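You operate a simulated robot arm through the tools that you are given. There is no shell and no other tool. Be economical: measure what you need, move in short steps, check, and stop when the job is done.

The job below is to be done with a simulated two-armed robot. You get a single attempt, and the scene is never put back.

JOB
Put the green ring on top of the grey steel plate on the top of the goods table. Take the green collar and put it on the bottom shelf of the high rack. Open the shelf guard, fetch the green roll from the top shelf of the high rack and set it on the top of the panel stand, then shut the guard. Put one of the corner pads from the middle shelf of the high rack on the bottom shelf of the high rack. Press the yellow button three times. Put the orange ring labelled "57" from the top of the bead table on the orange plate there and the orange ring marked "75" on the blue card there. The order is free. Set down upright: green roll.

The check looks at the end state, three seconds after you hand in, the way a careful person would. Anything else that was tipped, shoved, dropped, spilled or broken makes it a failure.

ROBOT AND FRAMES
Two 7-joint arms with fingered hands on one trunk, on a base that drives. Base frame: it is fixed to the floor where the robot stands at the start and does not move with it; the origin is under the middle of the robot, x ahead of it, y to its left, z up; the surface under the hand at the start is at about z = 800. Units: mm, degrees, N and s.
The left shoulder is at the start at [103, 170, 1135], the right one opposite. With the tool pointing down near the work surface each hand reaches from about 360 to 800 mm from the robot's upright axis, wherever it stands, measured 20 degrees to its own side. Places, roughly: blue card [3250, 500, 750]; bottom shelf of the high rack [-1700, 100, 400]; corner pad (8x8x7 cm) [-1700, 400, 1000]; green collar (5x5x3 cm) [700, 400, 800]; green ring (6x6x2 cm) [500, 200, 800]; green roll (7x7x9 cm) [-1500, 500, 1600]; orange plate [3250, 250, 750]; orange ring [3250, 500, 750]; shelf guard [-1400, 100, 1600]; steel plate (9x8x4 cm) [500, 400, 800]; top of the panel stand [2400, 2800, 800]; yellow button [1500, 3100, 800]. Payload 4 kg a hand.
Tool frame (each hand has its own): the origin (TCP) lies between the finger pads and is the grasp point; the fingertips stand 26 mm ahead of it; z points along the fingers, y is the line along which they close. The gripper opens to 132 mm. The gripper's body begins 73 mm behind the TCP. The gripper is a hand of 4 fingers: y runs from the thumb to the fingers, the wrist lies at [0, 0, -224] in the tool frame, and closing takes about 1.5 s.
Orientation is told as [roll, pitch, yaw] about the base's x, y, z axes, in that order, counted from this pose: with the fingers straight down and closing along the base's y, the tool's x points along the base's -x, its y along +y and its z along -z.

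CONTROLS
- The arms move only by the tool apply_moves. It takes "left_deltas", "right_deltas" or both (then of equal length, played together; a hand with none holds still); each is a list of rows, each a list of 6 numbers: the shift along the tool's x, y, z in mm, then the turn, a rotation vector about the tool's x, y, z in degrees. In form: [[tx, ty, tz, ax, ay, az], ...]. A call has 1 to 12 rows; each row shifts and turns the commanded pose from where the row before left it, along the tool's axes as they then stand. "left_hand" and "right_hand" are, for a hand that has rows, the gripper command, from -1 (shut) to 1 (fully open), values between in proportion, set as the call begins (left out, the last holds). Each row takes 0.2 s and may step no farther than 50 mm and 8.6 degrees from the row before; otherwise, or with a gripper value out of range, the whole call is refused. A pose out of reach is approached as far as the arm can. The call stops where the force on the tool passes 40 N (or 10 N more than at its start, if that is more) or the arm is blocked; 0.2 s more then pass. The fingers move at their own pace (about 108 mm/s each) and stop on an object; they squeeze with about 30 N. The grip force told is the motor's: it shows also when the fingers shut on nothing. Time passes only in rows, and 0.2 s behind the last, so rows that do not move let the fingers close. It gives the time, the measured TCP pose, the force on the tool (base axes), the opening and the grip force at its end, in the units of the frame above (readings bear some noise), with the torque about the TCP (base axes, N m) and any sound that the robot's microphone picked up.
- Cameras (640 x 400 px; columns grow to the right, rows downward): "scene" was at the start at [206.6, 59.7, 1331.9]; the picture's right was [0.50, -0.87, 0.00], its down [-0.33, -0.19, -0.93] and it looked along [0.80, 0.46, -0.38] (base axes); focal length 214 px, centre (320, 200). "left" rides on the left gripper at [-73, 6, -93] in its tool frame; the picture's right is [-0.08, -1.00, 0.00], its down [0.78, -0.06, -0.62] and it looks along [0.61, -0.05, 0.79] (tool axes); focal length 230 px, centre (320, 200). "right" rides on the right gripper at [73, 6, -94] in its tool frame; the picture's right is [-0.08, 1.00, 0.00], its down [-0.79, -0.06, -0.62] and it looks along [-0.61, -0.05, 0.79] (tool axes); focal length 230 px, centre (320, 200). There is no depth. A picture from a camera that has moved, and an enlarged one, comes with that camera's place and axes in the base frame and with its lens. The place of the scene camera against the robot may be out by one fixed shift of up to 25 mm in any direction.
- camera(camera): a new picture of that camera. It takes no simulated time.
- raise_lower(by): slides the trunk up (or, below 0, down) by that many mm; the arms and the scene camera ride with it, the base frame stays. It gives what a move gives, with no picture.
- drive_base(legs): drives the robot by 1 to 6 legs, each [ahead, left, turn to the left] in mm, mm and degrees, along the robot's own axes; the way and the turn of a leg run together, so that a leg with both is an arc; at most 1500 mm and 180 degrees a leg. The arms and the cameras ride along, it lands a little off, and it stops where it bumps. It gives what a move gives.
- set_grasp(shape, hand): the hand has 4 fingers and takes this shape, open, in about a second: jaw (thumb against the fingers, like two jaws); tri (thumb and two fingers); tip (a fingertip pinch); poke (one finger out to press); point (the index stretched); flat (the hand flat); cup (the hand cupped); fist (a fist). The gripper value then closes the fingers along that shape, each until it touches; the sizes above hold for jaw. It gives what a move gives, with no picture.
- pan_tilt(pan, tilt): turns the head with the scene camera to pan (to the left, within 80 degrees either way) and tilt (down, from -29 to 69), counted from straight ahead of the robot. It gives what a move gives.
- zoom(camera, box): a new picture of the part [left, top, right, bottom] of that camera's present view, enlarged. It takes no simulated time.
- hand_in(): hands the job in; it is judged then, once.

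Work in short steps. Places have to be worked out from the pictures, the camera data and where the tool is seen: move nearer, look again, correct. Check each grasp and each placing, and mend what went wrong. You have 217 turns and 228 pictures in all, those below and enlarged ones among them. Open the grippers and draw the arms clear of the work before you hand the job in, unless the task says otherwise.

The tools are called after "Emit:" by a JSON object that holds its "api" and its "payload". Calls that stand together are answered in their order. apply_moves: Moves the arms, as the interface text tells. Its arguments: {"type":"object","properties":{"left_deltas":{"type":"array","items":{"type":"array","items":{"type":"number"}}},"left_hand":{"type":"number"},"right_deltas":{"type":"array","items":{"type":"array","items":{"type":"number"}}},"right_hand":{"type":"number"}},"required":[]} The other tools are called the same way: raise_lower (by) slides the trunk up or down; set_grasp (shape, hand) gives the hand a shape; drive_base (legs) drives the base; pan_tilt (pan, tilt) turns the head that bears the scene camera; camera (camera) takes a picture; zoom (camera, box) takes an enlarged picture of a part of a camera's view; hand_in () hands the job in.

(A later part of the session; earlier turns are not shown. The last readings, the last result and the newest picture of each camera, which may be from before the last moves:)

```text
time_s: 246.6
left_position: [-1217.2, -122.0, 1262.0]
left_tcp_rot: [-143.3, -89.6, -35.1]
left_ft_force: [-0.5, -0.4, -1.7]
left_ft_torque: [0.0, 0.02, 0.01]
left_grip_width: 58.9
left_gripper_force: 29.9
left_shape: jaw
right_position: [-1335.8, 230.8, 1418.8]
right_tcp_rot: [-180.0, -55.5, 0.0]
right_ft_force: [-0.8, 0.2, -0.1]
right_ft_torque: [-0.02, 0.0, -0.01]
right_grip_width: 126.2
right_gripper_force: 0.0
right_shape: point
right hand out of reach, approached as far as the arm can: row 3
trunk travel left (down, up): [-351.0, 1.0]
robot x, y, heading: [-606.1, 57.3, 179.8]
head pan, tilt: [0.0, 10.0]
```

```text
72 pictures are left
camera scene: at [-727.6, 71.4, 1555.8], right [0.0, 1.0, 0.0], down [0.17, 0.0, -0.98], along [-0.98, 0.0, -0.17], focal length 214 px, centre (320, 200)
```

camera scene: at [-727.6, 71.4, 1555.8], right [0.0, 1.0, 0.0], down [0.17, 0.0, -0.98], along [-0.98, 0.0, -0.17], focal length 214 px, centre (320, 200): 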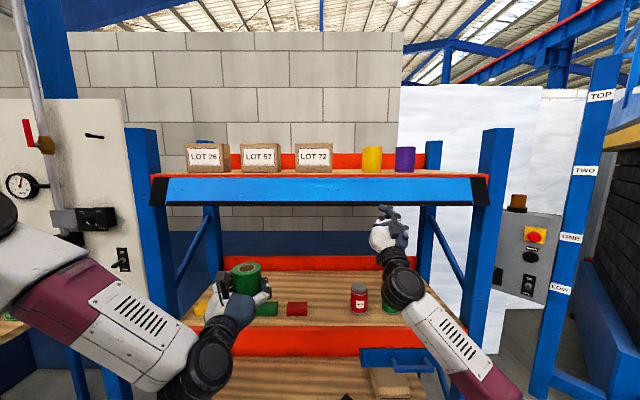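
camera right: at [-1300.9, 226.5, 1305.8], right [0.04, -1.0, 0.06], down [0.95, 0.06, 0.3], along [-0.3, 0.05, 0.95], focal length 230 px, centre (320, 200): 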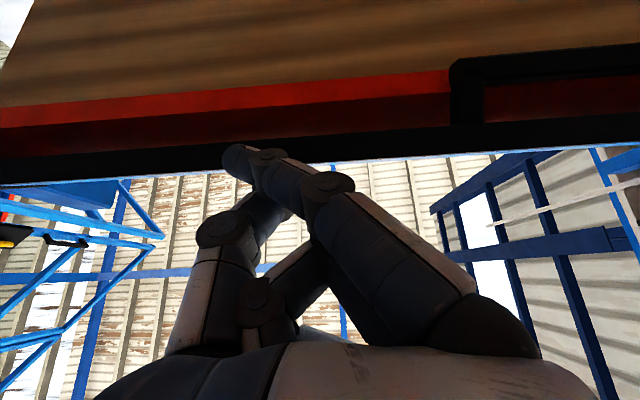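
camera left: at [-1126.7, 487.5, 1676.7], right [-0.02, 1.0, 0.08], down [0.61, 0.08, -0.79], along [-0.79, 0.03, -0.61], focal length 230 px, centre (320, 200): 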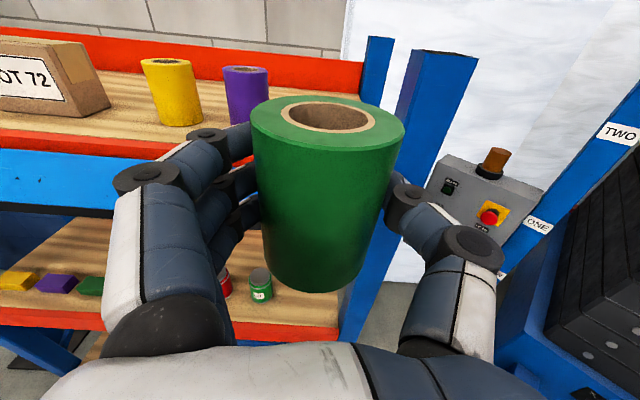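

I raise the finger in small steps and watch for guard motion.

Emit:
{"api": "apply_moves", "payload": {"right_deltas": [[-8.2, 0, 5.7, 0, 0, 0], [-8.2, 0, 5.7, 0, 0, 0], [-8.2, 0, 5.7, 0, 0, 0], [0, 0, 0, 0, 0, 0]]}}

Emit:
{"api": "camera", "payload": {"camera": "right"}}

Emit:
{"api": "zoom", "payload": {"camera": "scene", "box": [300, 140, 520, 270]}}

```text
time_s: 247.6
left_position: [-1217.4, -122.7, 1261.1]
left_tcp_rot: [-142.3, -89.6, -36.2]
left_ft_force: [-0.6, 0.4, -1.2]
left_ft_torque: [-0.03, -0.01, -0.02]
left_grip_width: 58.8
left_gripper_force: 30.2
left_shape: jaw
right_position: [-1337.5, 231.3, 1448.7]
right_tcp_rot: [179.8, -55.1, 0.2]
right_ft_force: [0.1, 0.0, -1.2]
right_ft_torque: [-0.02, 0.01, -0.02]
right_grip_width: 125.9
right_gripper_force: 0.1
right_shape: point
trunk travel left (down, up): [-351.0, 1.0]
robot x, y, heading: [-608.3, 59.0, 180.0]
head pan, tilt: [0.0, 10.0]
```

```text
71 pictures are left
camera right: at [-1302.1, 226.5, 1334.3], right [0.05, -1.0, 0.07], down [0.95, 0.06, 0.29], along [-0.29, 0.05, 0.95], focal length 230 px, centre (320, 200)
```

right: 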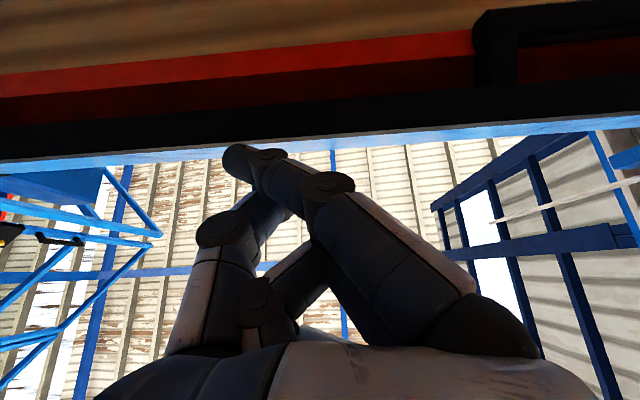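

```text
2.91 times, centred on (410, 205) of scene
camera zoom: at [-727.9, 71.2, 1555.8], right [0.0, 1.0, 0.0], down [0.17, 0.0, -0.98], along [-0.98, 0.0, -0.17], focal length 624 px, centre (58, 186)
```

zoom: 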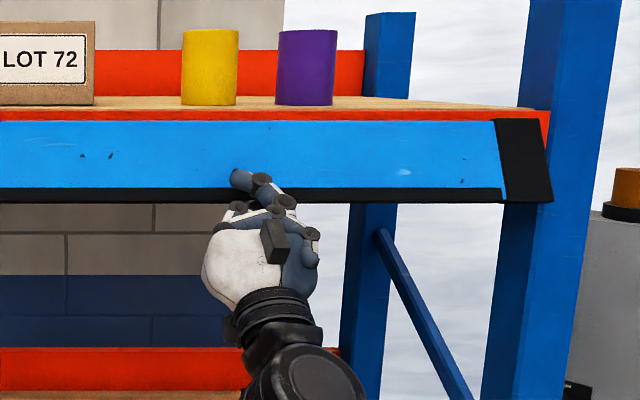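

The finger is in front; the guard hangs almost vertical with its edge near (-1376,1426) and a gap behind. I dip below it, go 35 mm further in, and come up behind.

Emit:
{"api": "apply_moves", "payload": {"right_deltas": [[28.7, 0, -20, 0, 0, 0], [28.7, 0, -20, 0, 0, 0], [20, 0, 28.7, 0, 0, 0], [-12, 0, 9, 0, 0, 0], [-12, 0, 8, 0, 0, 0], [-12, 0, 8, 0, 0, 0], [0, 0, 0, 0, 0, 0]]}}

Emit:
{"api": "camera", "payload": {"camera": "right"}}

Emit:
{"api": "zoom", "payload": {"camera": "scene", "box": [300, 140, 520, 270]}}

```text
time_s: 249.2
left_position: [-1217.6, -122.3, 1261.3]
left_tcp_rot: [-141.5, -89.6, -36.9]
left_ft_force: [0.1, 0.9, -1.4]
left_ft_torque: [0.0, -0.03, -0.01]
left_grip_width: 59.6
left_gripper_force: 30.2
left_shape: jaw
right_position: [-1338.8, 218.5, 1454.8]
right_tcp_rot: [179.8, -55.1, 0.1]
right_ft_force: [-0.3, 0.3, 0.5]
right_ft_torque: [0.03, -0.02, -0.03]
right_grip_width: 126.1
right_gripper_force: 0.1
right_shape: point
right hand out of reach, approached as far as the arm can: row 1, 2, 3
trunk travel left (down, up): [-351.0, 1.0]
robot x, y, heading: [-602.3, 59.9, 179.9]
head pan, tilt: [0.0, 10.0]
```

```text
69 pictures are left
camera right: at [-1304.3, 213.8, 1341.5], right [0.05, -1.0, 0.07], down [0.95, 0.06, 0.29], along [-0.29, 0.05, 0.95], focal length 230 px, centre (320, 200)
```

right: 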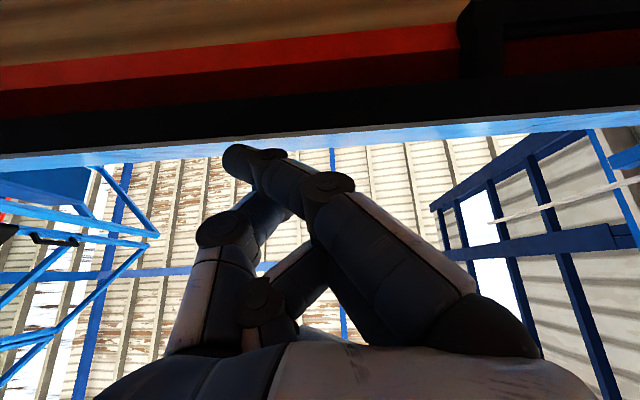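

```text
2.91 times, centred on (410, 205) of scene
camera zoom: at [-728.1, 71.2, 1555.7], right [0.0, 1.0, 0.0], down [0.17, 0.0, -0.98], along [-0.98, 0.0, -0.17], focal length 624 px, centre (58, 186)
```

zoom: 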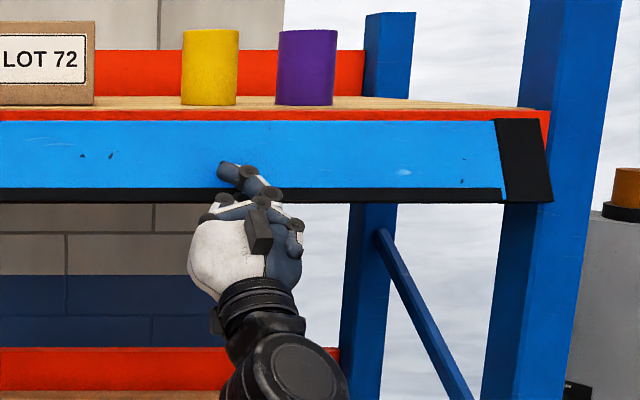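

The wrist limits downward motion, so I use the trunk and base instead: trunk −80, forward 35, trunk +55.

Emit:
{"api": "raise_lower", "payload": {"by": -80}}

Emit:
{"api": "drive_base", "payload": {"legs": [[35, 0, 0]]}}

Emit:
{"api": "camera", "payload": {"camera": "right"}}

Emit:
{"api": "raise_lower", "payload": {"by": 55}}

Emit:
{"api": "camera", "payload": {"camera": "right"}}

Emit:
{"api": "zoom", "payload": {"camera": "scene", "box": [300, 120, 520, 250]}}

```text
time_s: 250.4
left_position: [-1216.9, -121.2, 1181.7]
left_tcp_rot: [-148.4, -89.5, -29.9]
left_ft_force: [-0.4, 0.4, -1.3]
left_ft_torque: [0.02, 0.04, 0.02]
left_grip_width: 59.3
left_gripper_force: 29.8
left_shape: jaw
right_position: [-1339.2, 218.7, 1376.0]
right_tcp_rot: [179.8, -55.0, 0.2]
right_ft_force: [0.2, -0.8, -0.3]
right_ft_torque: [0.04, -0.01, 0.0]
right_grip_width: 125.9
right_gripper_force: 0.2
right_shape: point
trunk travel left (down, up): [-271.0, 81.0]
robot x, y, heading: [-606.0, 58.4, 179.9]
head pan, tilt: [0.0, 10.0]
```

```text
time_s: 251.2
left_position: [-1254.3, -122.7, 1180.1]
left_tcp_rot: [-134.3, -89.6, -44.0]
left_ft_force: [-0.1, -1.0, -1.1]
left_ft_torque: [0.02, 0.0, 0.02]
left_grip_width: 59.3
left_gripper_force: 30.2
left_shape: jaw
right_position: [-1375.8, 219.2, 1373.4]
right_tcp_rot: [179.8, -55.2, 0.1]
right_ft_force: [0.0, 0.2, -0.9]
right_ft_torque: [0.0, 0.02, -0.03]
right_grip_width: 126.3
right_gripper_force: 0.0
right_shape: point
trunk travel left (down, up): [-271.0, 81.0]
robot x, y, heading: [-640.1, 55.8, 180.1]
head pan, tilt: [0.0, 10.0]
```

```text
67 pictures are left
camera right: at [-1341.0, 214.0, 1260.3], right [0.05, -1.0, 0.07], down [0.95, 0.06, 0.29], along [-0.3, 0.05, 0.95], focal length 230 px, centre (320, 200)
```

right: 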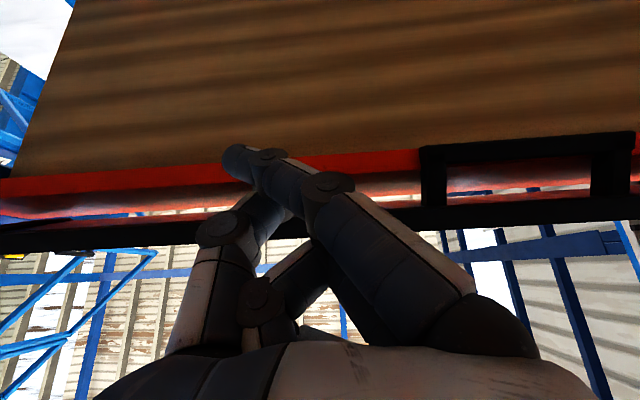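

```text
time_s: 252.1
left_position: [-1252.6, -122.3, 1234.3]
left_tcp_rot: [-137.0, -89.5, -41.4]
left_ft_force: [-0.2, 0.5, -1.5]
left_ft_torque: [-0.01, 0.0, 0.0]
left_grip_width: 59.2
left_gripper_force: 29.9
left_shape: jaw
right_position: [-1379.2, 217.9, 1415.8]
right_tcp_rot: [179.8, -56.3, 0.2]
right_ft_force: [2.5, 1.8, -11.5]
right_ft_torque: [-0.33, 0.04, -0.07]
right_grip_width: 126.1
right_gripper_force: 0.2
right_shape: point
trunk travel left (down, up): [-323.0, 28.0]
robot x, y, heading: [-636.2, 55.6, 179.7]
head pan, tilt: [0.0, 10.0]
stopped: the force on the tool passed its limit at 47 N (the readings are from after the stop); the commanded pose is now the measured one
```

```text
66 pictures are left
camera right: at [-1340.7, 213.8, 1303.7], right [0.04, -1.0, 0.07], down [0.95, 0.06, 0.31], along [-0.31, 0.05, 0.95], focal length 230 px, centre (320, 200)
```

right: 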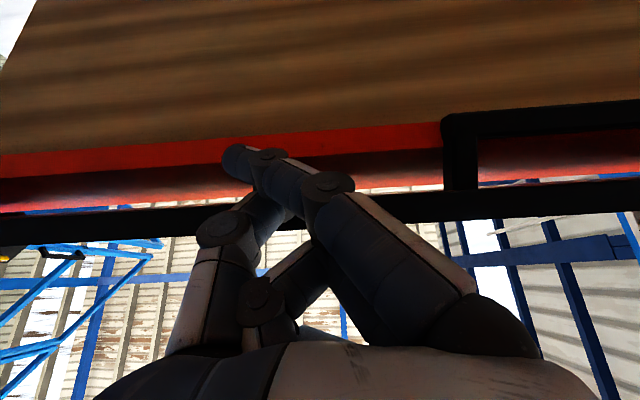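

```text
2.91 times, centred on (410, 185) of scene
camera zoom: at [-762.9, 71.0, 1529.4], right [0.0, 1.0, 0.0], down [0.17, 0.0, -0.98], along [-0.98, 0.0, -0.17], focal length 624 px, centre (58, 244)
```

zoom: 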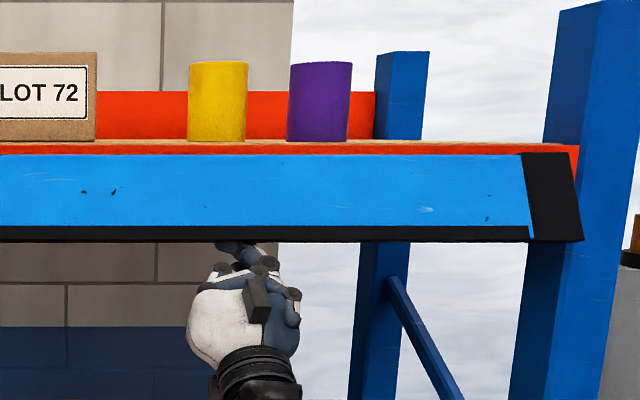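

The fingertip is now behind the edge, under the shelf board. Pull outward in small steps.

Emit:
{"api": "apply_moves", "payload": {"right_deltas": [[-6, 0, -8, 0, 0, 0], [-6, 0, -8, 0, 0, 0], [-6, 0, -8, 0, 0, 0], [-6, 0, -8, 0, 0, 0], [-6, 0, -8, 0, 0, 0], [-6, 0, -8, 0, 0, 0], [0, 0, 0, 0, 0, 0]]}}

Emit:
{"api": "camera", "payload": {"camera": "right"}}

Emit:
{"api": "zoom", "payload": {"camera": "scene", "box": [300, 120, 520, 250]}}

```text
time_s: 253.7
left_position: [-1251.4, -121.5, 1234.5]
left_tcp_rot: [-141.8, -89.6, -36.5]
left_ft_force: [0.2, 0.3, -1.4]
left_ft_torque: [0.01, -0.01, 0.0]
left_grip_width: 59.3
left_gripper_force: 30.0
left_shape: jaw
right_position: [-1315.8, 218.1, 1421.4]
right_tcp_rot: [179.9, -56.0, 0.3]
right_ft_force: [0.8, 1.2, 0.1]
right_ft_torque: [0.02, 0.01, 0.02]
right_grip_width: 126.0
right_gripper_force: 0.1
right_shape: point
trunk travel left (down, up): [-323.0, 28.0]
robot x, y, heading: [-639.1, 56.1, 179.5]
head pan, tilt: [0.0, 10.0]
```

```text
64 pictures are left
camera right: at [-1279.8, 213.9, 1308.3], right [0.04, -1.0, 0.07], down [0.95, 0.06, 0.31], along [-0.31, 0.05, 0.95], focal length 230 px, centre (320, 200)
```

right: 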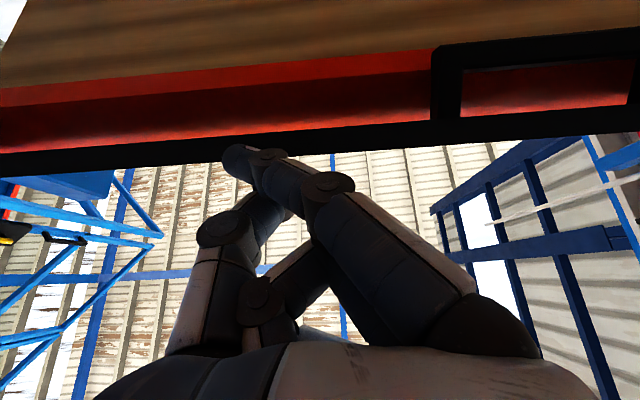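

```text
2.91 times, centred on (410, 185) of scene
camera zoom: at [-762.5, 71.3, 1529.1], right [0.0, 1.0, 0.0], down [0.17, 0.0, -0.98], along [-0.98, 0.0, -0.17], focal length 624 px, centre (58, 244)
```

zoom: 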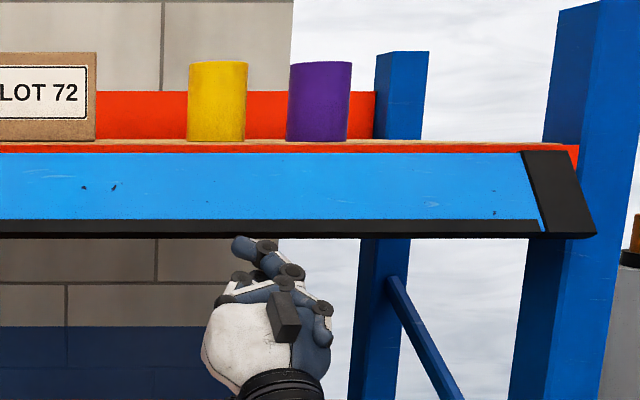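

It works: the guard swung outward some and stays there. Repeat: dip back in, then up and outward further.

Emit:
{"api": "apply_moves", "payload": {"right_deltas": [[8, 0, -6, 0, 0, 0], [16, 0, 23, 0, 0, 0], [-8, 0, 6, 0, 0, 0], [-12, 0, 9, 0, 0, 0], [-15, 0, -8, 0, 0, 0], [-15, 0, -8, 0, 0, 0], [-16, 0, -1, 0, 0, 0], [-16, 0, -1, 0, 0, 0], [0, 0, 0, 0, 0, 0]]}}

Emit:
{"api": "zoom", "payload": {"camera": "scene", "box": [300, 120, 520, 250]}}

```text
time_s: 254.8
left_position: [-1250.0, -118.8, 1235.7]
left_tcp_rot: [-147.3, -89.5, -31.3]
left_ft_force: [0.1, -0.3, -2.2]
left_ft_torque: [0.0, 0.0, -0.01]
left_grip_width: 59.2
left_gripper_force: 30.0
left_shape: jaw
right_position: [-1343.6, 223.3, 1429.6]
right_tcp_rot: [179.8, -56.7, -0.3]
right_ft_force: [17.4, 7.5, -22.6]
right_ft_torque: [-0.15, 0.0, -0.09]
right_grip_width: 126.2
right_gripper_force: 0.0
right_shape: point
trunk travel left (down, up): [-323.0, 28.0]
robot x, y, heading: [-641.1, 57.5, 179.8]
head pan, tilt: [0.0, 10.0]
stopped in row 5 (right hand): the force on the tool passed its limit at 45 N (the readings are from after the stop); the commanded pose is now the measured one
```

```text
2.91 times, centred on (410, 185) of scene
camera zoom: at [-759.8, 72.6, 1529.2], right [0.0, 1.0, 0.0], down [0.17, 0.0, -0.98], along [-0.98, 0.0, -0.17], focal length 624 px, centre (58, 244)
```

zoom: 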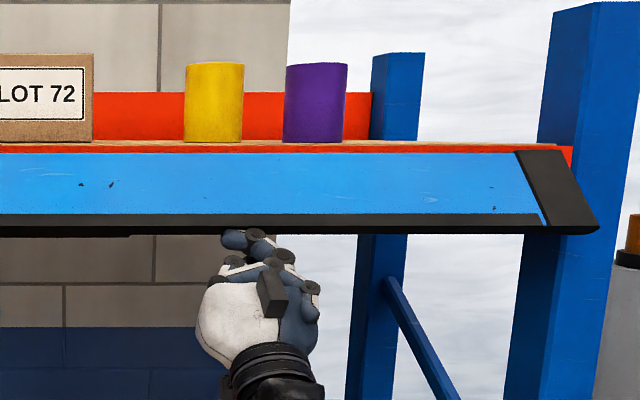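

More progress. Now push perpendicular to the finger (out and up) in small steps.

Emit:
{"api": "apply_moves", "payload": {"right_deltas": [[0, 0, -8, 0, 0, 0], [-6, 0, -2, 0, 0, 0], [-6, 0, -2, 0, 0, 0], [-6, 0, 0, 0, 0, 0], [-6, 0, 0, 0, 0, 0], [-8, 0, 0, 0, 0, 0], [-8, 0, 0, 0, 0, 0], [-8, 0, 0, 0, 0, 0], [0, 0, 0, 0, 0, 0]]}}

Emit:
{"api": "zoom", "payload": {"camera": "scene", "box": [300, 120, 520, 250]}}

```text
time_s: 256.8
left_position: [-1252.3, -120.1, 1233.5]
left_tcp_rot: [-141.8, -89.5, -36.6]
left_ft_force: [0.4, 0.2, -0.8]
left_ft_torque: [0.01, 0.03, 0.03]
left_grip_width: 59.1
left_gripper_force: 30.1
left_shape: jaw
right_position: [-1307.0, 221.0, 1465.5]
right_tcp_rot: [180.0, -56.4, -0.1]
right_ft_force: [-0.9, 0.9, 0.8]
right_ft_torque: [-0.03, -0.01, 0.0]
right_grip_width: 125.6
right_gripper_force: 0.0
right_shape: point
trunk travel left (down, up): [-323.0, 28.0]
robot x, y, heading: [-637.7, 56.6, 180.0]
head pan, tilt: [0.0, 10.0]
```

```text
2.91 times, centred on (410, 185) of scene
camera zoom: at [-762.1, 71.8, 1529.1], right [0.0, 1.0, 0.0], down [0.17, 0.0, -0.98], along [-0.98, 0.0, -0.17], focal length 624 px, centre (58, 244)
```

zoom: 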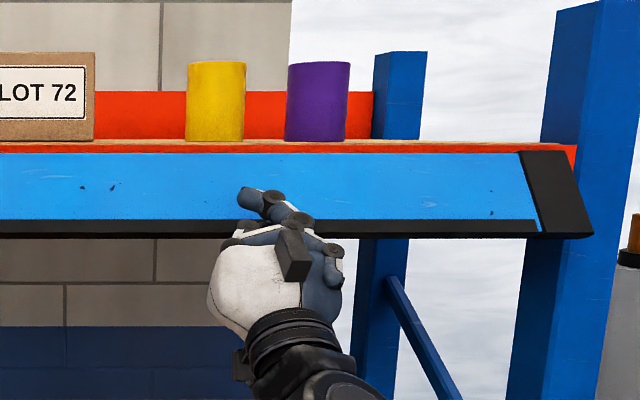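

It slipped off. I insert the finger deeper behind the plate and then follow the edge's arc.

Emit:
{"api": "apply_moves", "payload": {"right_deltas": [[25, 0, -17, 0, 0, 0], [25, 0, -17, 0, 0, 0], [23, 0, 42, 0, 0, 0], [-12, 0, 8, 0, 0, 0], [-12, 0, 8, 0, 0, 0], [0, 0, 0, 0, 0, 0]]}}

Emit:
{"api": "camera", "payload": {"camera": "right"}}

Emit:
{"api": "zoom", "payload": {"camera": "scene", "box": [300, 120, 520, 250]}}

```text
time_s: 258.2
left_position: [-1251.7, -120.9, 1234.1]
left_tcp_rot: [-143.0, -89.5, -35.6]
left_ft_force: [-0.4, -0.1, -1.7]
left_ft_torque: [0.02, -0.04, -0.01]
left_grip_width: 59.0
left_gripper_force: 29.7
left_shape: jaw
right_position: [-1355.7, 221.2, 1438.4]
right_tcp_rot: [179.8, -56.5, -0.1]
right_ft_force: [-1.4, 0.0, -3.1]
right_ft_torque: [-0.06, -0.01, 0.02]
right_grip_width: 126.0
right_gripper_force: 0.1
right_shape: point
trunk travel left (down, up): [-323.0, 28.0]
robot x, y, heading: [-639.0, 62.4, 179.8]
head pan, tilt: [0.0, 10.0]
```

```text
60 pictures are left
camera right: at [-1318.1, 216.4, 1326.4], right [0.04, -1.0, 0.07], down [0.95, 0.06, 0.31], along [-0.32, 0.05, 0.95], focal length 230 px, centre (320, 200)
```

right: 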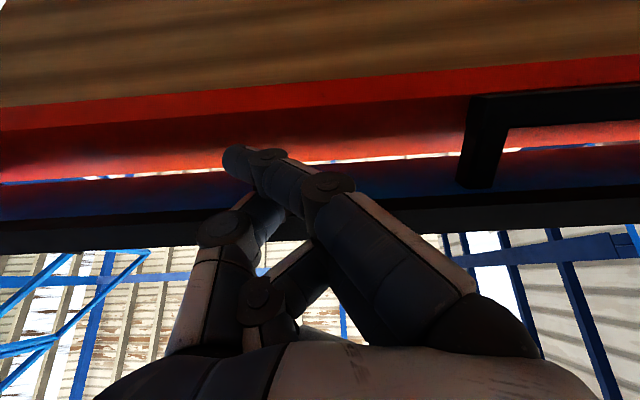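

```text
2.91 times, centred on (410, 185) of scene
camera zoom: at [-762.3, 72.2, 1529.1], right [0.0, 1.0, 0.0], down [0.17, 0.0, -0.98], along [-0.98, 0.0, -0.17], focal length 624 px, centre (58, 244)
```

zoom: 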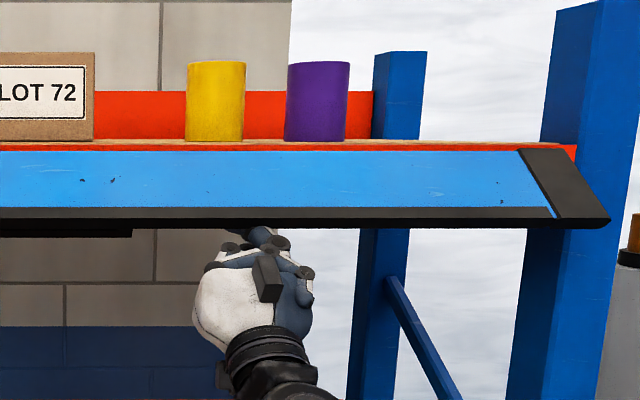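

The guard has lifted further and rests on the finger. Follow the arc: out and up.

Emit:
{"api": "apply_moves", "payload": {"right_deltas": [[-8, 0, -4, 0, 0, 0], [-9.5, 0, -3, 0, 0, 0], [-10.6, 0, -1, 0, 0, 0], [-10.8, 0, 0.2, 0, 0, 0], [-11, 0, 1.6, 0, 0, 0], [-10.5, 0, 2.4, 0, 0, 0], [0, 0, 0, 0, 0, 0]]}}

Emit:
{"api": "zoom", "payload": {"camera": "scene", "box": [300, 120, 520, 250]}}

```text
time_s: 259.8
left_position: [-1251.6, -121.1, 1234.5]
left_tcp_rot: [-140.8, -89.5, -37.8]
left_ft_force: [0.1, 0.4, -0.1]
left_ft_torque: [0.0, -0.05, 0.01]
left_grip_width: 59.0
left_gripper_force: 29.8
left_shape: jaw
right_position: [-1317.2, 221.1, 1486.6]
right_tcp_rot: [179.9, -56.3, -0.1]
right_ft_force: [-0.9, -1.1, -3.3]
right_ft_torque: [-0.01, -0.1, 0.03]
right_grip_width: 125.9
right_gripper_force: 0.0
right_shape: point
trunk travel left (down, up): [-323.0, 28.0]
robot x, y, heading: [-638.8, 60.4, 179.8]
head pan, tilt: [0.0, 10.0]
```

```text
2.91 times, centred on (410, 185) of scene
camera zoom: at [-762.6, 71.9, 1529.1], right [0.0, 1.0, 0.0], down [0.17, 0.0, -0.98], along [-0.98, 0.0, -0.17], focal length 624 px, centre (58, 244)
```

zoom: 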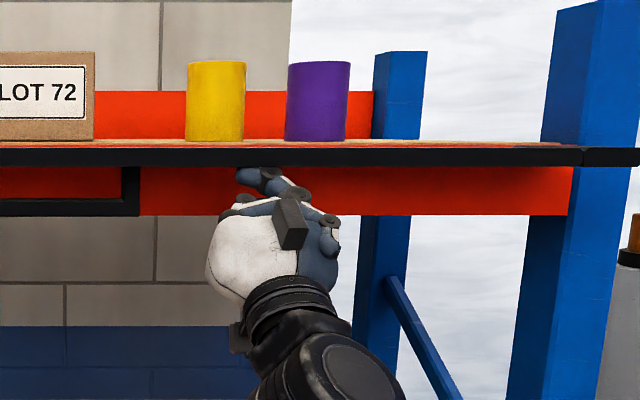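

The guard is horizontal now. Keep lifting it from below, then press it inward.

Emit:
{"api": "apply_moves", "payload": {"right_deltas": [[-9.9, 0, 6.9, 0, 0, 0], [-9.9, 0, 6.9, 0, 0, 0], [-9.9, 0, 6.9, 0, 0, 0], [-9.9, 0, 6.9, 0, 0, 0], [-3.2, 0, 9.5, 0, 0, 0], [-3.2, 0, 9.5, 0, 0, 0], [-3.2, 0, 9.5, 0, 0, 0], [0, 0, 0, 0, 0, 0]]}}

Emit:
{"api": "zoom", "payload": {"camera": "scene", "box": [300, 100, 520, 230]}}

```text
time_s: 261.6
left_position: [-1252.1, -120.2, 1234.6]
left_tcp_rot: [-142.9, -89.5, -35.6]
left_ft_force: [-0.2, -0.7, -0.8]
left_ft_torque: [0.01, 0.03, 0.0]
left_grip_width: 59.2
left_gripper_force: 30.4
left_shape: jaw
right_position: [-1337.4, 221.2, 1559.2]
right_tcp_rot: [179.9, -56.4, 0.0]
right_ft_force: [1.4, -0.8, -1.7]
right_ft_torque: [0.03, 0.0, 0.04]
right_grip_width: 126.0
right_gripper_force: 0.0
right_shape: point
trunk travel left (down, up): [-323.0, 28.0]
robot x, y, heading: [-641.4, 59.6, 179.8]
head pan, tilt: [0.0, 10.0]
```

```text
2.91 times, centred on (410, 165) of scene
camera zoom: at [-761.7, 71.8, 1529.2], right [0.0, 1.0, 0.0], down [0.17, 0.0, -0.98], along [-0.98, 0.0, -0.17], focal length 624 px, centre (58, 302)
```

zoom: 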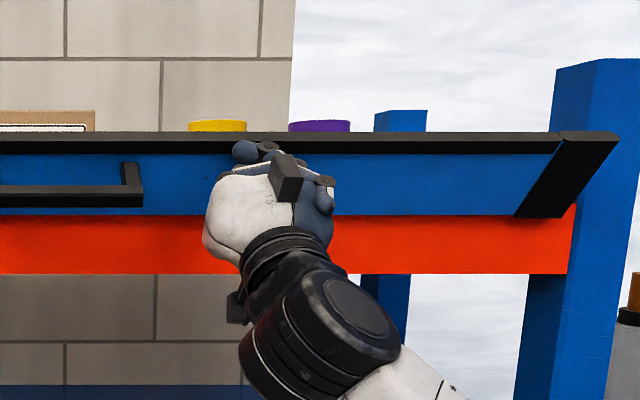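

Nearly there; push inward until it stops.

Emit:
{"api": "apply_moves", "payload": {"right_deltas": [[2.5, 0, 11, 0, 0, 0], [2.5, 0, 11, 0, 0, 0], [4.1, 0, 9.3, 0, 0, 0], [4.1, 0, 9.3, 0, 0, 0], [4.5, 0, 6.5, 0, 0, 0], [4.5, 0, 6.5, 0, 0, 0], [4.5, 0, 6.5, 0, 0, 0], [0, 0, 0, 0, 0, 0]]}}

Emit:
{"api": "zoom", "payload": {"camera": "scene", "box": [300, 100, 520, 230]}}

```text
time_s: 263.2
left_position: [-1246.5, -118.0, 1235.9]
left_tcp_rot: [-156.4, -89.3, -22.1]
left_ft_force: [-0.4, 0.5, -1.7]
left_ft_torque: [-0.03, -0.02, 0.01]
left_grip_width: 59.2
left_gripper_force: 29.5
left_shape: jaw
right_position: [-1389.2, 223.7, 1578.9]
right_tcp_rot: [179.9, -55.6, -0.1]
right_ft_force: [29.7, 1.0, -3.6]
right_ft_torque: [-0.03, -0.2, -0.54]
right_grip_width: 126.2
right_gripper_force: 0.0
right_shape: point
trunk travel left (down, up): [-323.0, 28.0]
robot x, y, heading: [-643.0, 55.3, 179.7]
head pan, tilt: [0.0, 10.0]
stopped in row 8 (right hand): the force on the tool passed its limit at 45 N (the readings are from after the stop); the commanded pose is now the measured one
```

```text
2.91 times, centred on (410, 165) of scene
camera zoom: at [-754.0, 73.0, 1529.7], right [0.01, 1.0, 0.0], down [0.17, 0.0, -0.99], along [-0.99, 0.0, -0.17], focal length 624 px, centre (58, 302)
```

zoom: 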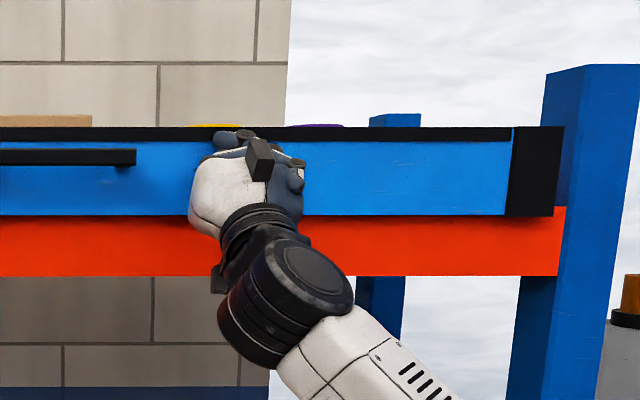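

The guard looks shut (45 N at the stop). Back off and verify.

Emit:
{"api": "apply_moves", "payload": {"right_deltas": [[-6, 0, -8, 0, 0, 0], [-12, 0, -16, 0, 0, 0], [-20, 0, -30, 0, 0, 0], [0, 0, 0, 0, 0, 0]]}}

Emit:
{"api": "drive_base", "payload": {"legs": [[-250, 0, 0]]}}

Emit:
{"api": "camera", "payload": {"camera": "scene"}}

Emit:
{"api": "zoom", "payload": {"camera": "scene", "box": [340, 120, 500, 220]}}

```text
time_s: 264.2
left_position: [-1252.4, -119.1, 1233.8]
left_tcp_rot: [-139.0, -89.5, -39.6]
left_ft_force: [0.1, 0.7, -2.4]
left_ft_torque: [-0.01, 0.01, -0.01]
left_grip_width: 59.1
left_gripper_force: 30.1
left_shape: jaw
right_position: [-1335.1, 221.5, 1573.1]
right_tcp_rot: [179.7, -56.1, -0.2]
right_ft_force: [0.3, 0.0, 0.1]
right_ft_torque: [0.0, 0.01, -0.01]
right_grip_width: 126.1
right_gripper_force: 0.0
right_shape: point
trunk travel left (down, up): [-323.0, 28.0]
robot x, y, heading: [-638.2, 58.6, 179.9]
head pan, tilt: [0.0, 10.0]
```

```text
time_s: 266.0
left_position: [-999.4, -120.7, 1234.0]
left_tcp_rot: [-144.5, -89.5, -34.2]
left_ft_force: [0.6, -0.2, -0.9]
left_ft_torque: [0.0, -0.05, 0.02]
left_grip_width: 59.1
left_gripper_force: 30.4
left_shape: jaw
right_position: [-1082.2, 221.2, 1573.2]
right_tcp_rot: [179.8, -56.1, -0.2]
right_ft_force: [0.3, -0.1, 0.0]
right_ft_torque: [0.01, -0.04, -0.01]
right_grip_width: 126.2
right_gripper_force: 0.0
right_shape: point
trunk travel left (down, up): [-323.0, 28.0]
robot x, y, heading: [-390.4, 58.4, 179.8]
head pan, tilt: [0.0, 10.0]
```

```text
55 pictures are left
camera scene: at [-509.4, 71.1, 1529.2], right [0.0, 1.0, 0.0], down [0.17, 0.0, -0.98], along [-0.98, 0.0, -0.17], focal length 214 px, centre (320, 200)
```

scene: 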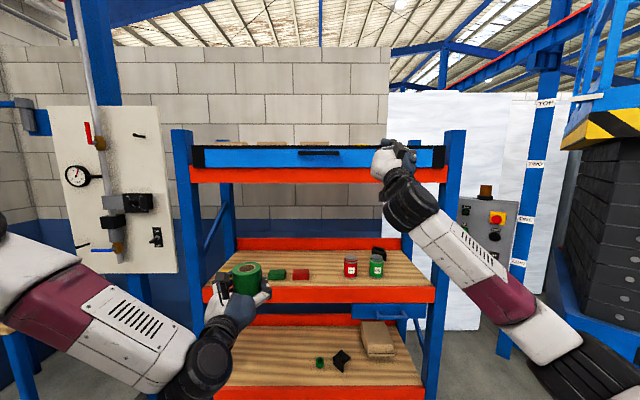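

```text
4.00 times, centred on (420, 170) of scene
camera zoom: at [-509.4, 71.1, 1529.2], right [0.0, 1.0, 0.0], down [0.17, 0.0, -0.98], along [-0.98, 0.0, -0.17], focal length 858 px, centre (-80, 320)
```

zoom: 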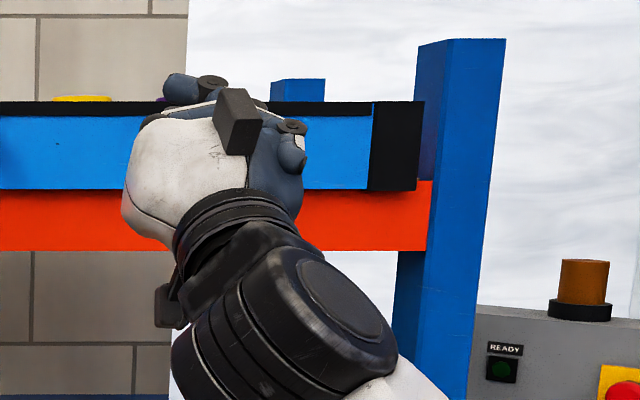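

Guard is shut, roll secured. I fold the right hand down, turn the robot toward the panel stand, and look.

Emit:
{"api": "apply_moves", "payload": {"right_deltas": [[30, 0, -10, 0, 8, 0], [30, 0, -10, 0, 8, 0], [30, 0, -10, 0, 8, 0], [30, 0, -10, 0, 8, 0], [30, 0, -5, 0, 8, 0], [35, 0, 0, 0, 8, 0], [35, 0, 5, 0, 8, 0], [30, 0, 10, 0, 8, 0], [25, 0, 20, 0, 8, 0], [20, 0, 30, 0, 8, 0], [0, 0, 40, 0, 0, 0], [0, 0, 0, 0, 0, 0]]}}

Emit:
{"api": "drive_base", "payload": {"legs": [[0, 0, -135]]}}

Emit:
{"api": "camera", "payload": {"camera": "scene"}}

```text
time_s: 268.6
left_position: [-1000.0, -120.6, 1233.7]
left_tcp_rot: [-142.9, -89.5, -35.7]
left_ft_force: [-0.6, 0.5, -1.4]
left_ft_torque: [-0.03, -0.03, 0.01]
left_grip_width: 58.7
left_gripper_force: 29.4
left_shape: jaw
right_position: [-1119.8, 219.9, 1222.6]
right_tcp_rot: [0.0, -44.0, 179.6]
right_ft_force: [1.0, -0.3, -0.1]
right_ft_torque: [0.0, -0.04, 0.01]
right_grip_width: 125.9
right_gripper_force: 0.0
right_shape: point
trunk travel left (down, up): [-323.0, 28.0]
robot x, y, heading: [-384.8, 57.6, 179.8]
head pan, tilt: [0.0, 10.0]
```

```text
time_s: 274.7
left_position: [-64.9, 608.4, 1233.5]
left_tcp_rot: [-142.3, -89.4, -172.7]
left_ft_force: [0.3, 0.2, -1.2]
left_ft_torque: [0.0, 0.0, -0.03]
left_grip_width: 58.8
left_gripper_force: 30.3
left_shape: jaw
right_position: [256.6, 444.0, 1222.4]
right_tcp_rot: [0.2, -43.9, 43.0]
right_ft_force: [-0.1, 0.2, 0.8]
right_ft_torque: [-0.02, -0.02, 0.0]
right_grip_width: 126.0
right_gripper_force: 0.0
right_shape: point
trunk travel left (down, up): [-323.0, 28.0]
robot x, y, heading: [-386.9, 55.1, 43.5]
head pan, tilt: [0.0, 10.0]
```

```text
53 pictures are left
camera scene: at [-279.7, 161.8, 1529.1], right [0.68, -0.73, 0.0], down [-0.13, -0.12, -0.98], along [0.72, 0.67, -0.17], focal length 214 px, centre (320, 200)
```

scene: 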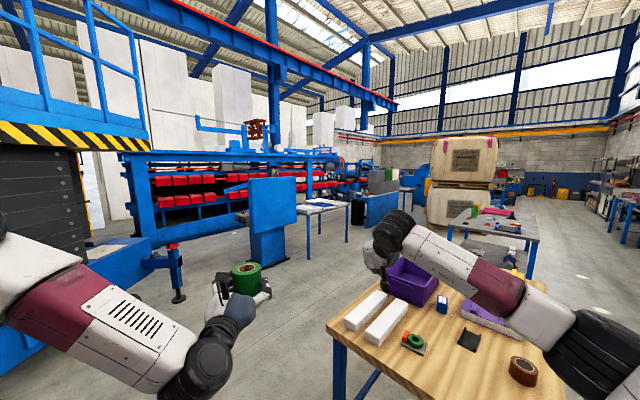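

The panel stand should be the grey table at picture (320,205), and the yellow button on the blue console at (265,208). Zoom there.

Emit:
{"api": "zoom", "payload": {"camera": "scene", "box": [225, 165, 385, 265]}}

```text
4.00 times, centred on (305, 215) of scene
camera zoom: at [-279.7, 161.8, 1529.1], right [0.68, -0.73, 0.0], down [-0.13, -0.12, -0.98], along [0.72, 0.67, -0.17], focal length 858 px, centre (380, 140)
```

zoom: 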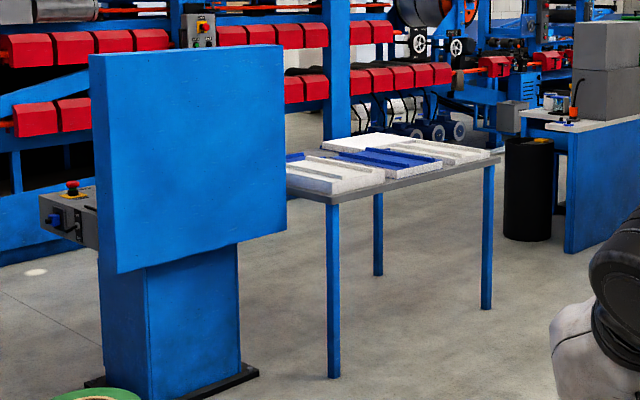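

I turn to face +y, then drive around the goods table to stand in front of the panel stand.

Emit:
{"api": "drive_base", "payload": {"legs": [[0, 0, 46.5], [1350, 0, 0], [0, -1450, 0], [0, -1400, 0]]}}

Emit:
{"api": "pan_tilt", "payload": {"pan": 5, "tilt": 30}}

Emit:
{"api": "camera", "payload": {"camera": "scene"}}

```text
time_s: 307.9
left_position: [2278.4, 1985.7, 1233.6]
left_tcp_rot: [-141.9, -89.5, -126.7]
left_ft_force: [-0.3, 0.3, -1.1]
left_ft_torque: [0.0, -0.02, -0.01]
left_grip_width: 59.0
left_gripper_force: 30.1
left_shape: jaw
right_position: [2618.6, 2105.7, 1222.8]
right_tcp_rot: [0.1, -44.0, 89.5]
right_ft_force: [-0.2, 0.5, 0.0]
right_ft_torque: [0.03, -0.01, 0.03]
right_grip_width: 126.0
right_gripper_force: 0.0
right_shape: point
trunk travel left (down, up): [-323.0, 28.0]
robot x, y, heading: [2457.1, 1369.2, 89.6]
head pan, tilt: [0.0, 10.0]
```

```text
time_s: 308.8
left_position: [2278.1, 1986.7, 1234.1]
left_tcp_rot: [-141.5, -89.5, -127.4]
left_ft_force: [0.5, -0.1, -1.6]
left_ft_torque: [-0.02, 0.04, 0.03]
left_grip_width: 59.1
left_gripper_force: 30.4
left_shape: jaw
right_position: [2618.3, 2106.5, 1222.3]
right_tcp_rot: [0.1, -43.9, 89.5]
right_ft_force: [-0.6, 0.1, 1.0]
right_ft_torque: [-0.01, 0.01, 0.0]
right_grip_width: 125.7
right_gripper_force: 0.1
right_shape: point
trunk travel left (down, up): [-323.0, 28.0]
robot x, y, heading: [2452.2, 1371.8, 89.7]
head pan, tilt: [5.0, 30.0]
```

```text
51 pictures are left
camera scene: at [2458.0, 1516.9, 1496.9], right [1.0, 0.08, 0.0], down [0.04, -0.5, -0.87], along [-0.07, 0.86, -0.5], focal length 214 px, centre (320, 200)
```

scene: 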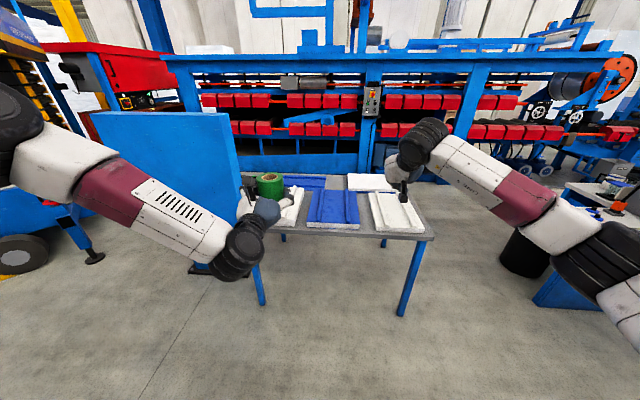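

Zoom in on the stand's top to find a free spot.

Emit:
{"api": "zoom", "payload": {"camera": "scene", "box": [230, 160, 450, 260]}}

```text
2.91 times, centred on (340, 210) of scene
camera zoom: at [2458.0, 1516.9, 1496.9], right [1.0, 0.08, 0.0], down [0.04, -0.5, -0.87], along [-0.07, 0.86, -0.5], focal length 624 px, centre (262, 171)
```

zoom: 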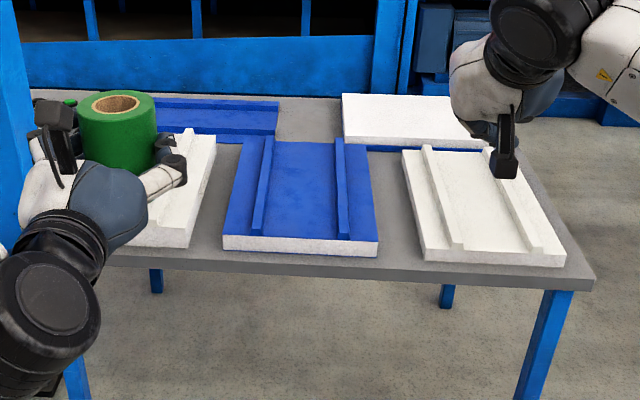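

The best free spot is the ~84 mm gap between the blue and right white panels at the front (x≈2594–2678, y≈2360–2430). I lower the trunk and hand, and bring the roll in front of it for a close look.

Emit:
{"api": "raise_lower", "payload": {"by": -150}}

Emit:
{"api": "drive_base", "payload": {"legs": [[0, -358, 0], [230, 0, 0]]}}

Emit:
{"api": "apply_moves", "payload": {"left_deltas": [[40, 0, 0, 0, 0, 0], [40, 0, 0, 0, 0, 0], [40, 0, 0, 0, 0, 0], [40, 0, 0, 0, 0, 0], [0, 0, 0, 0, 0, 0]]}}

Emit:
{"api": "camera", "payload": {"camera": "left"}}

```text
time_s: 310.5
left_position: [2279.1, 1985.3, 1085.5]
left_tcp_rot: [-146.8, -89.4, -121.7]
left_ft_force: [-0.8, -0.1, -1.0]
left_ft_torque: [-0.04, -0.02, -0.01]
left_grip_width: 58.9
left_gripper_force: 29.8
left_shape: jaw
right_position: [2618.0, 2104.5, 1074.7]
right_tcp_rot: [0.2, -44.0, 89.5]
right_ft_force: [0.9, 0.3, -0.1]
right_ft_torque: [-0.04, -0.01, 0.01]
right_grip_width: 125.9
right_gripper_force: 0.0
right_shape: point
trunk travel left (down, up): [-173.0, 178.0]
robot x, y, heading: [2457.4, 1370.8, 89.5]
head pan, tilt: [5.0, 30.0]
```

```text
time_s: 315.5
left_position: [2639.3, 2214.4, 1083.9]
left_tcp_rot: [-138.4, -89.6, -130.4]
left_ft_force: [0.1, 1.0, -1.6]
left_ft_torque: [0.02, 0.01, 0.01]
left_grip_width: 59.0
left_gripper_force: 30.1
left_shape: jaw
right_position: [2981.6, 2333.5, 1072.0]
right_tcp_rot: [0.1, -43.7, 89.3]
right_ft_force: [0.4, 0.0, 0.4]
right_ft_torque: [-0.02, -0.01, 0.01]
right_grip_width: 126.2
right_gripper_force: 0.1
right_shape: point
trunk travel left (down, up): [-173.0, 178.0]
robot x, y, heading: [2814.1, 1599.6, 89.6]
head pan, tilt: [5.0, 30.0]
```

```text
time_s: 316.7
left_position: [2640.8, 2217.3, 923.4]
left_tcp_rot: [-143.4, -89.6, -125.5]
left_ft_force: [0.1, -0.1, -1.9]
left_ft_torque: [-0.04, -0.03, -0.02]
left_grip_width: 58.9
left_gripper_force: 30.3
left_shape: jaw
right_position: [2980.1, 2332.4, 1073.2]
right_tcp_rot: [0.2, -43.9, 89.3]
right_ft_force: [-0.3, 0.5, 0.6]
right_ft_torque: [0.01, -0.01, 0.0]
right_grip_width: 126.1
right_gripper_force: 0.0
right_shape: point
trunk travel left (down, up): [-173.0, 178.0]
robot x, y, heading: [2816.3, 1602.5, 89.5]
head pan, tilt: [5.0, 30.0]
```

```text
49 pictures are left
camera left: at [2636.1, 2122.1, 996.0], right [1.0, 0.02, 0.08], down [0.08, -0.61, -0.79], along [0.04, 0.79, -0.61], focal length 230 px, centre (320, 200)
```

left: 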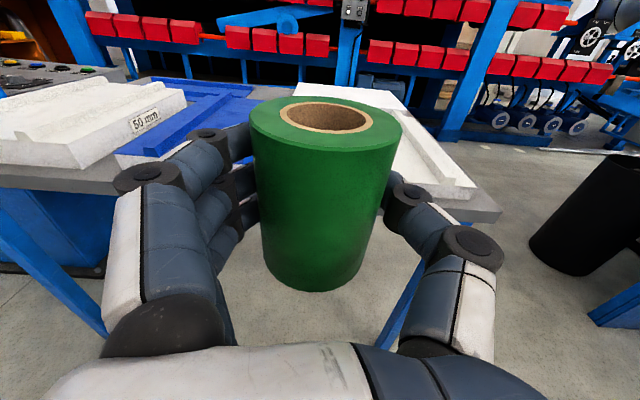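

The roll hides the gap from this camera; use the scene camera.

Emit:
{"api": "pan_tilt", "payload": {"pan": 12, "tilt": 35}}

Emit:
{"api": "zoom", "payload": {"camera": "scene", "box": [180, 110, 460, 300]}}

```text
time_s: 317.4
left_position: [2641.5, 2215.5, 924.2]
left_tcp_rot: [-141.3, -89.5, -127.6]
left_ft_force: [-0.2, 0.9, -1.1]
left_ft_torque: [0.01, -0.03, 0.0]
left_grip_width: 58.9
left_gripper_force: 29.4
left_shape: jaw
right_position: [2980.9, 2334.0, 1073.0]
right_tcp_rot: [0.0, -44.0, 89.3]
right_ft_force: [-0.1, -0.2, -0.4]
right_ft_torque: [0.05, 0.02, 0.0]
right_grip_width: 126.1
right_gripper_force: 0.1
right_shape: point
trunk travel left (down, up): [-173.0, 178.0]
robot x, y, heading: [2814.3, 1599.9, 89.7]
head pan, tilt: [12.0, 35.0]
```

```text
2.11 times, centred on (320, 205) of scene
camera zoom: at [2807.7, 1796.2, 1336.0], right [0.98, 0.2, 0.0], down [0.11, -0.56, -0.82], along [-0.16, 0.8, -0.57], focal length 452 px, centre (320, 190)
```

zoom: 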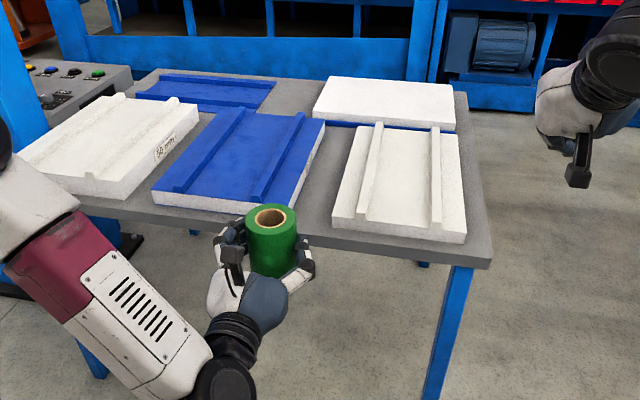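

The gap is ~100 mm wide, centred x≈2645; table edge y≈2386, panels' fronts y≈2415–2430. I drive 195 mm forward above it.

Emit:
{"api": "drive_base", "payload": {"legs": [[195, 0, 0]]}}

Emit:
{"api": "camera", "payload": {"camera": "left"}}

Emit:
{"api": "zoom", "payload": {"camera": "scene", "box": [180, 140, 460, 330]}}

```text
time_s: 319.0
left_position: [2641.9, 2411.7, 923.7]
left_tcp_rot: [-137.7, -89.5, -131.2]
left_ft_force: [0.2, -0.8, -1.7]
left_ft_torque: [0.0, -0.01, -0.01]
left_grip_width: 58.9
left_gripper_force: 29.4
left_shape: jaw
right_position: [2982.5, 2529.0, 1072.0]
right_tcp_rot: [0.0, -43.9, 89.4]
right_ft_force: [0.2, 0.5, 0.1]
right_ft_torque: [0.0, 0.0, 0.01]
right_grip_width: 126.0
right_gripper_force: 0.2
right_shape: point
trunk travel left (down, up): [-173.0, 178.0]
robot x, y, heading: [2814.3, 1796.6, 89.5]
head pan, tilt: [12.0, 35.0]
```

```text
47 pictures are left
camera left: at [2637.3, 2318.0, 995.8], right [1.0, 0.02, 0.08], down [0.08, -0.61, -0.79], along [0.04, 0.79, -0.61], focal length 230 px, centre (320, 200)
```

left: 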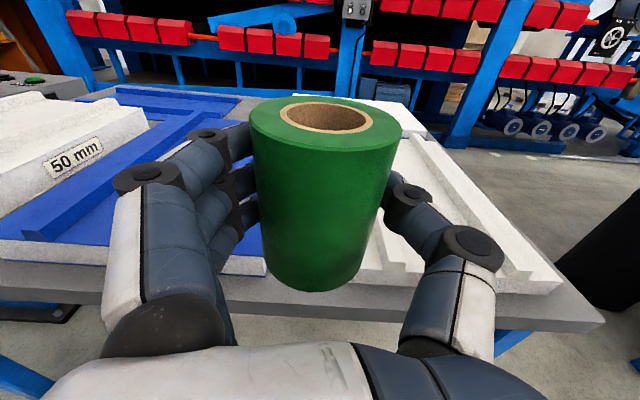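

```text
2.11 times, centred on (320, 235) of scene
camera zoom: at [2809.2, 1992.0, 1335.9], right [0.98, 0.2, 0.0], down [0.11, -0.56, -0.82], along [-0.16, 0.8, -0.57], focal length 452 px, centre (320, 126)
```

zoom: 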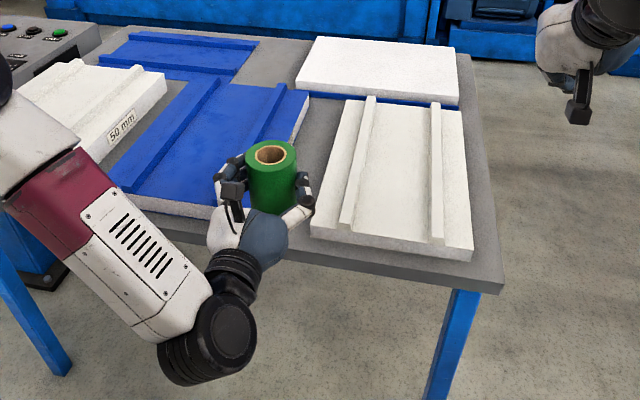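

Closer reading: table edge y≈2420, gap x≈2601–2695, panel tops ≈835. Move to (2648, 2463) and lower to just above the surface.

Emit:
{"api": "apply_moves", "payload": {"left_deltas": [[0, -6, 25, 0, 0, 0], [0, 0, 23, 0, 0, 0], [25, 0, 0, 0, 0, 0], [25, 0, 0, 0, 0, 0], [6, 0, 0, 0, 0, 0], [0, 0, 0, 0, 0, 0]]}}

Emit:
{"api": "camera", "payload": {"camera": "left"}}

Emit:
{"api": "zoom", "payload": {"camera": "scene", "box": [240, 160, 380, 270]}}

```text
time_s: 320.4
left_position: [2647.0, 2459.4, 867.5]
left_tcp_rot: [-138.7, -89.6, -130.0]
left_ft_force: [0.5, -0.2, -1.5]
left_ft_torque: [-0.02, 0.02, -0.02]
left_grip_width: 58.7
left_gripper_force: 29.9
left_shape: jaw
right_position: [2982.7, 2527.6, 1071.9]
right_tcp_rot: [0.1, -44.0, 89.3]
right_ft_force: [-0.2, 0.1, 0.0]
right_ft_torque: [0.0, -0.01, -0.04]
right_grip_width: 126.0
right_gripper_force: 0.1
right_shape: point
trunk travel left (down, up): [-173.0, 178.0]
robot x, y, heading: [2816.4, 1793.9, 89.6]
head pan, tilt: [12.0, 35.0]
```

```text
45 pictures are left
camera left: at [2642.3, 2366.1, 940.0], right [1.0, 0.02, 0.08], down [0.08, -0.61, -0.79], along [0.04, 0.79, -0.61], focal length 230 px, centre (320, 200)
```

left: 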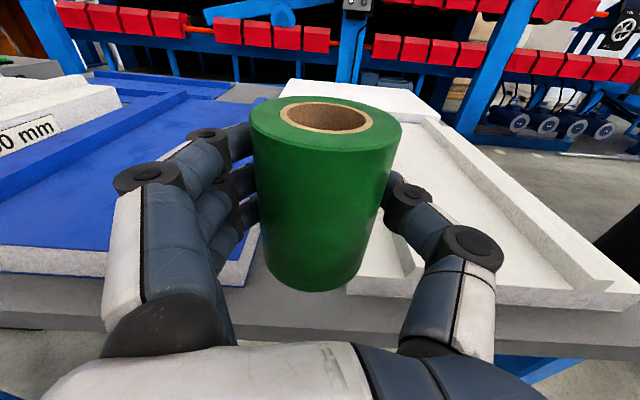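

```text
3.64 times, centred on (310, 215) of scene
camera zoom: at [2809.2, 1991.2, 1336.0], right [0.98, 0.2, 0.0], down [0.11, -0.56, -0.82], along [-0.16, 0.8, -0.57], focal length 780 px, centre (356, 146)
```

zoom: 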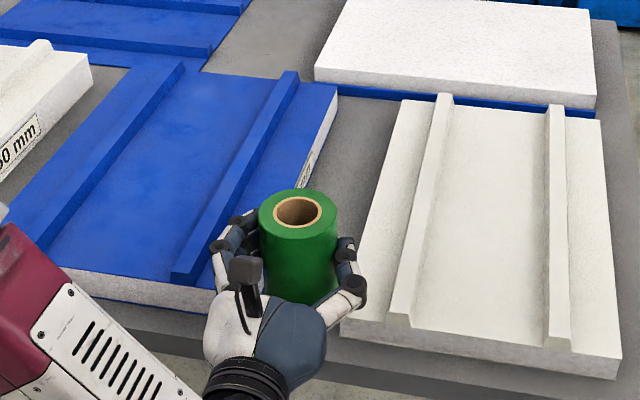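

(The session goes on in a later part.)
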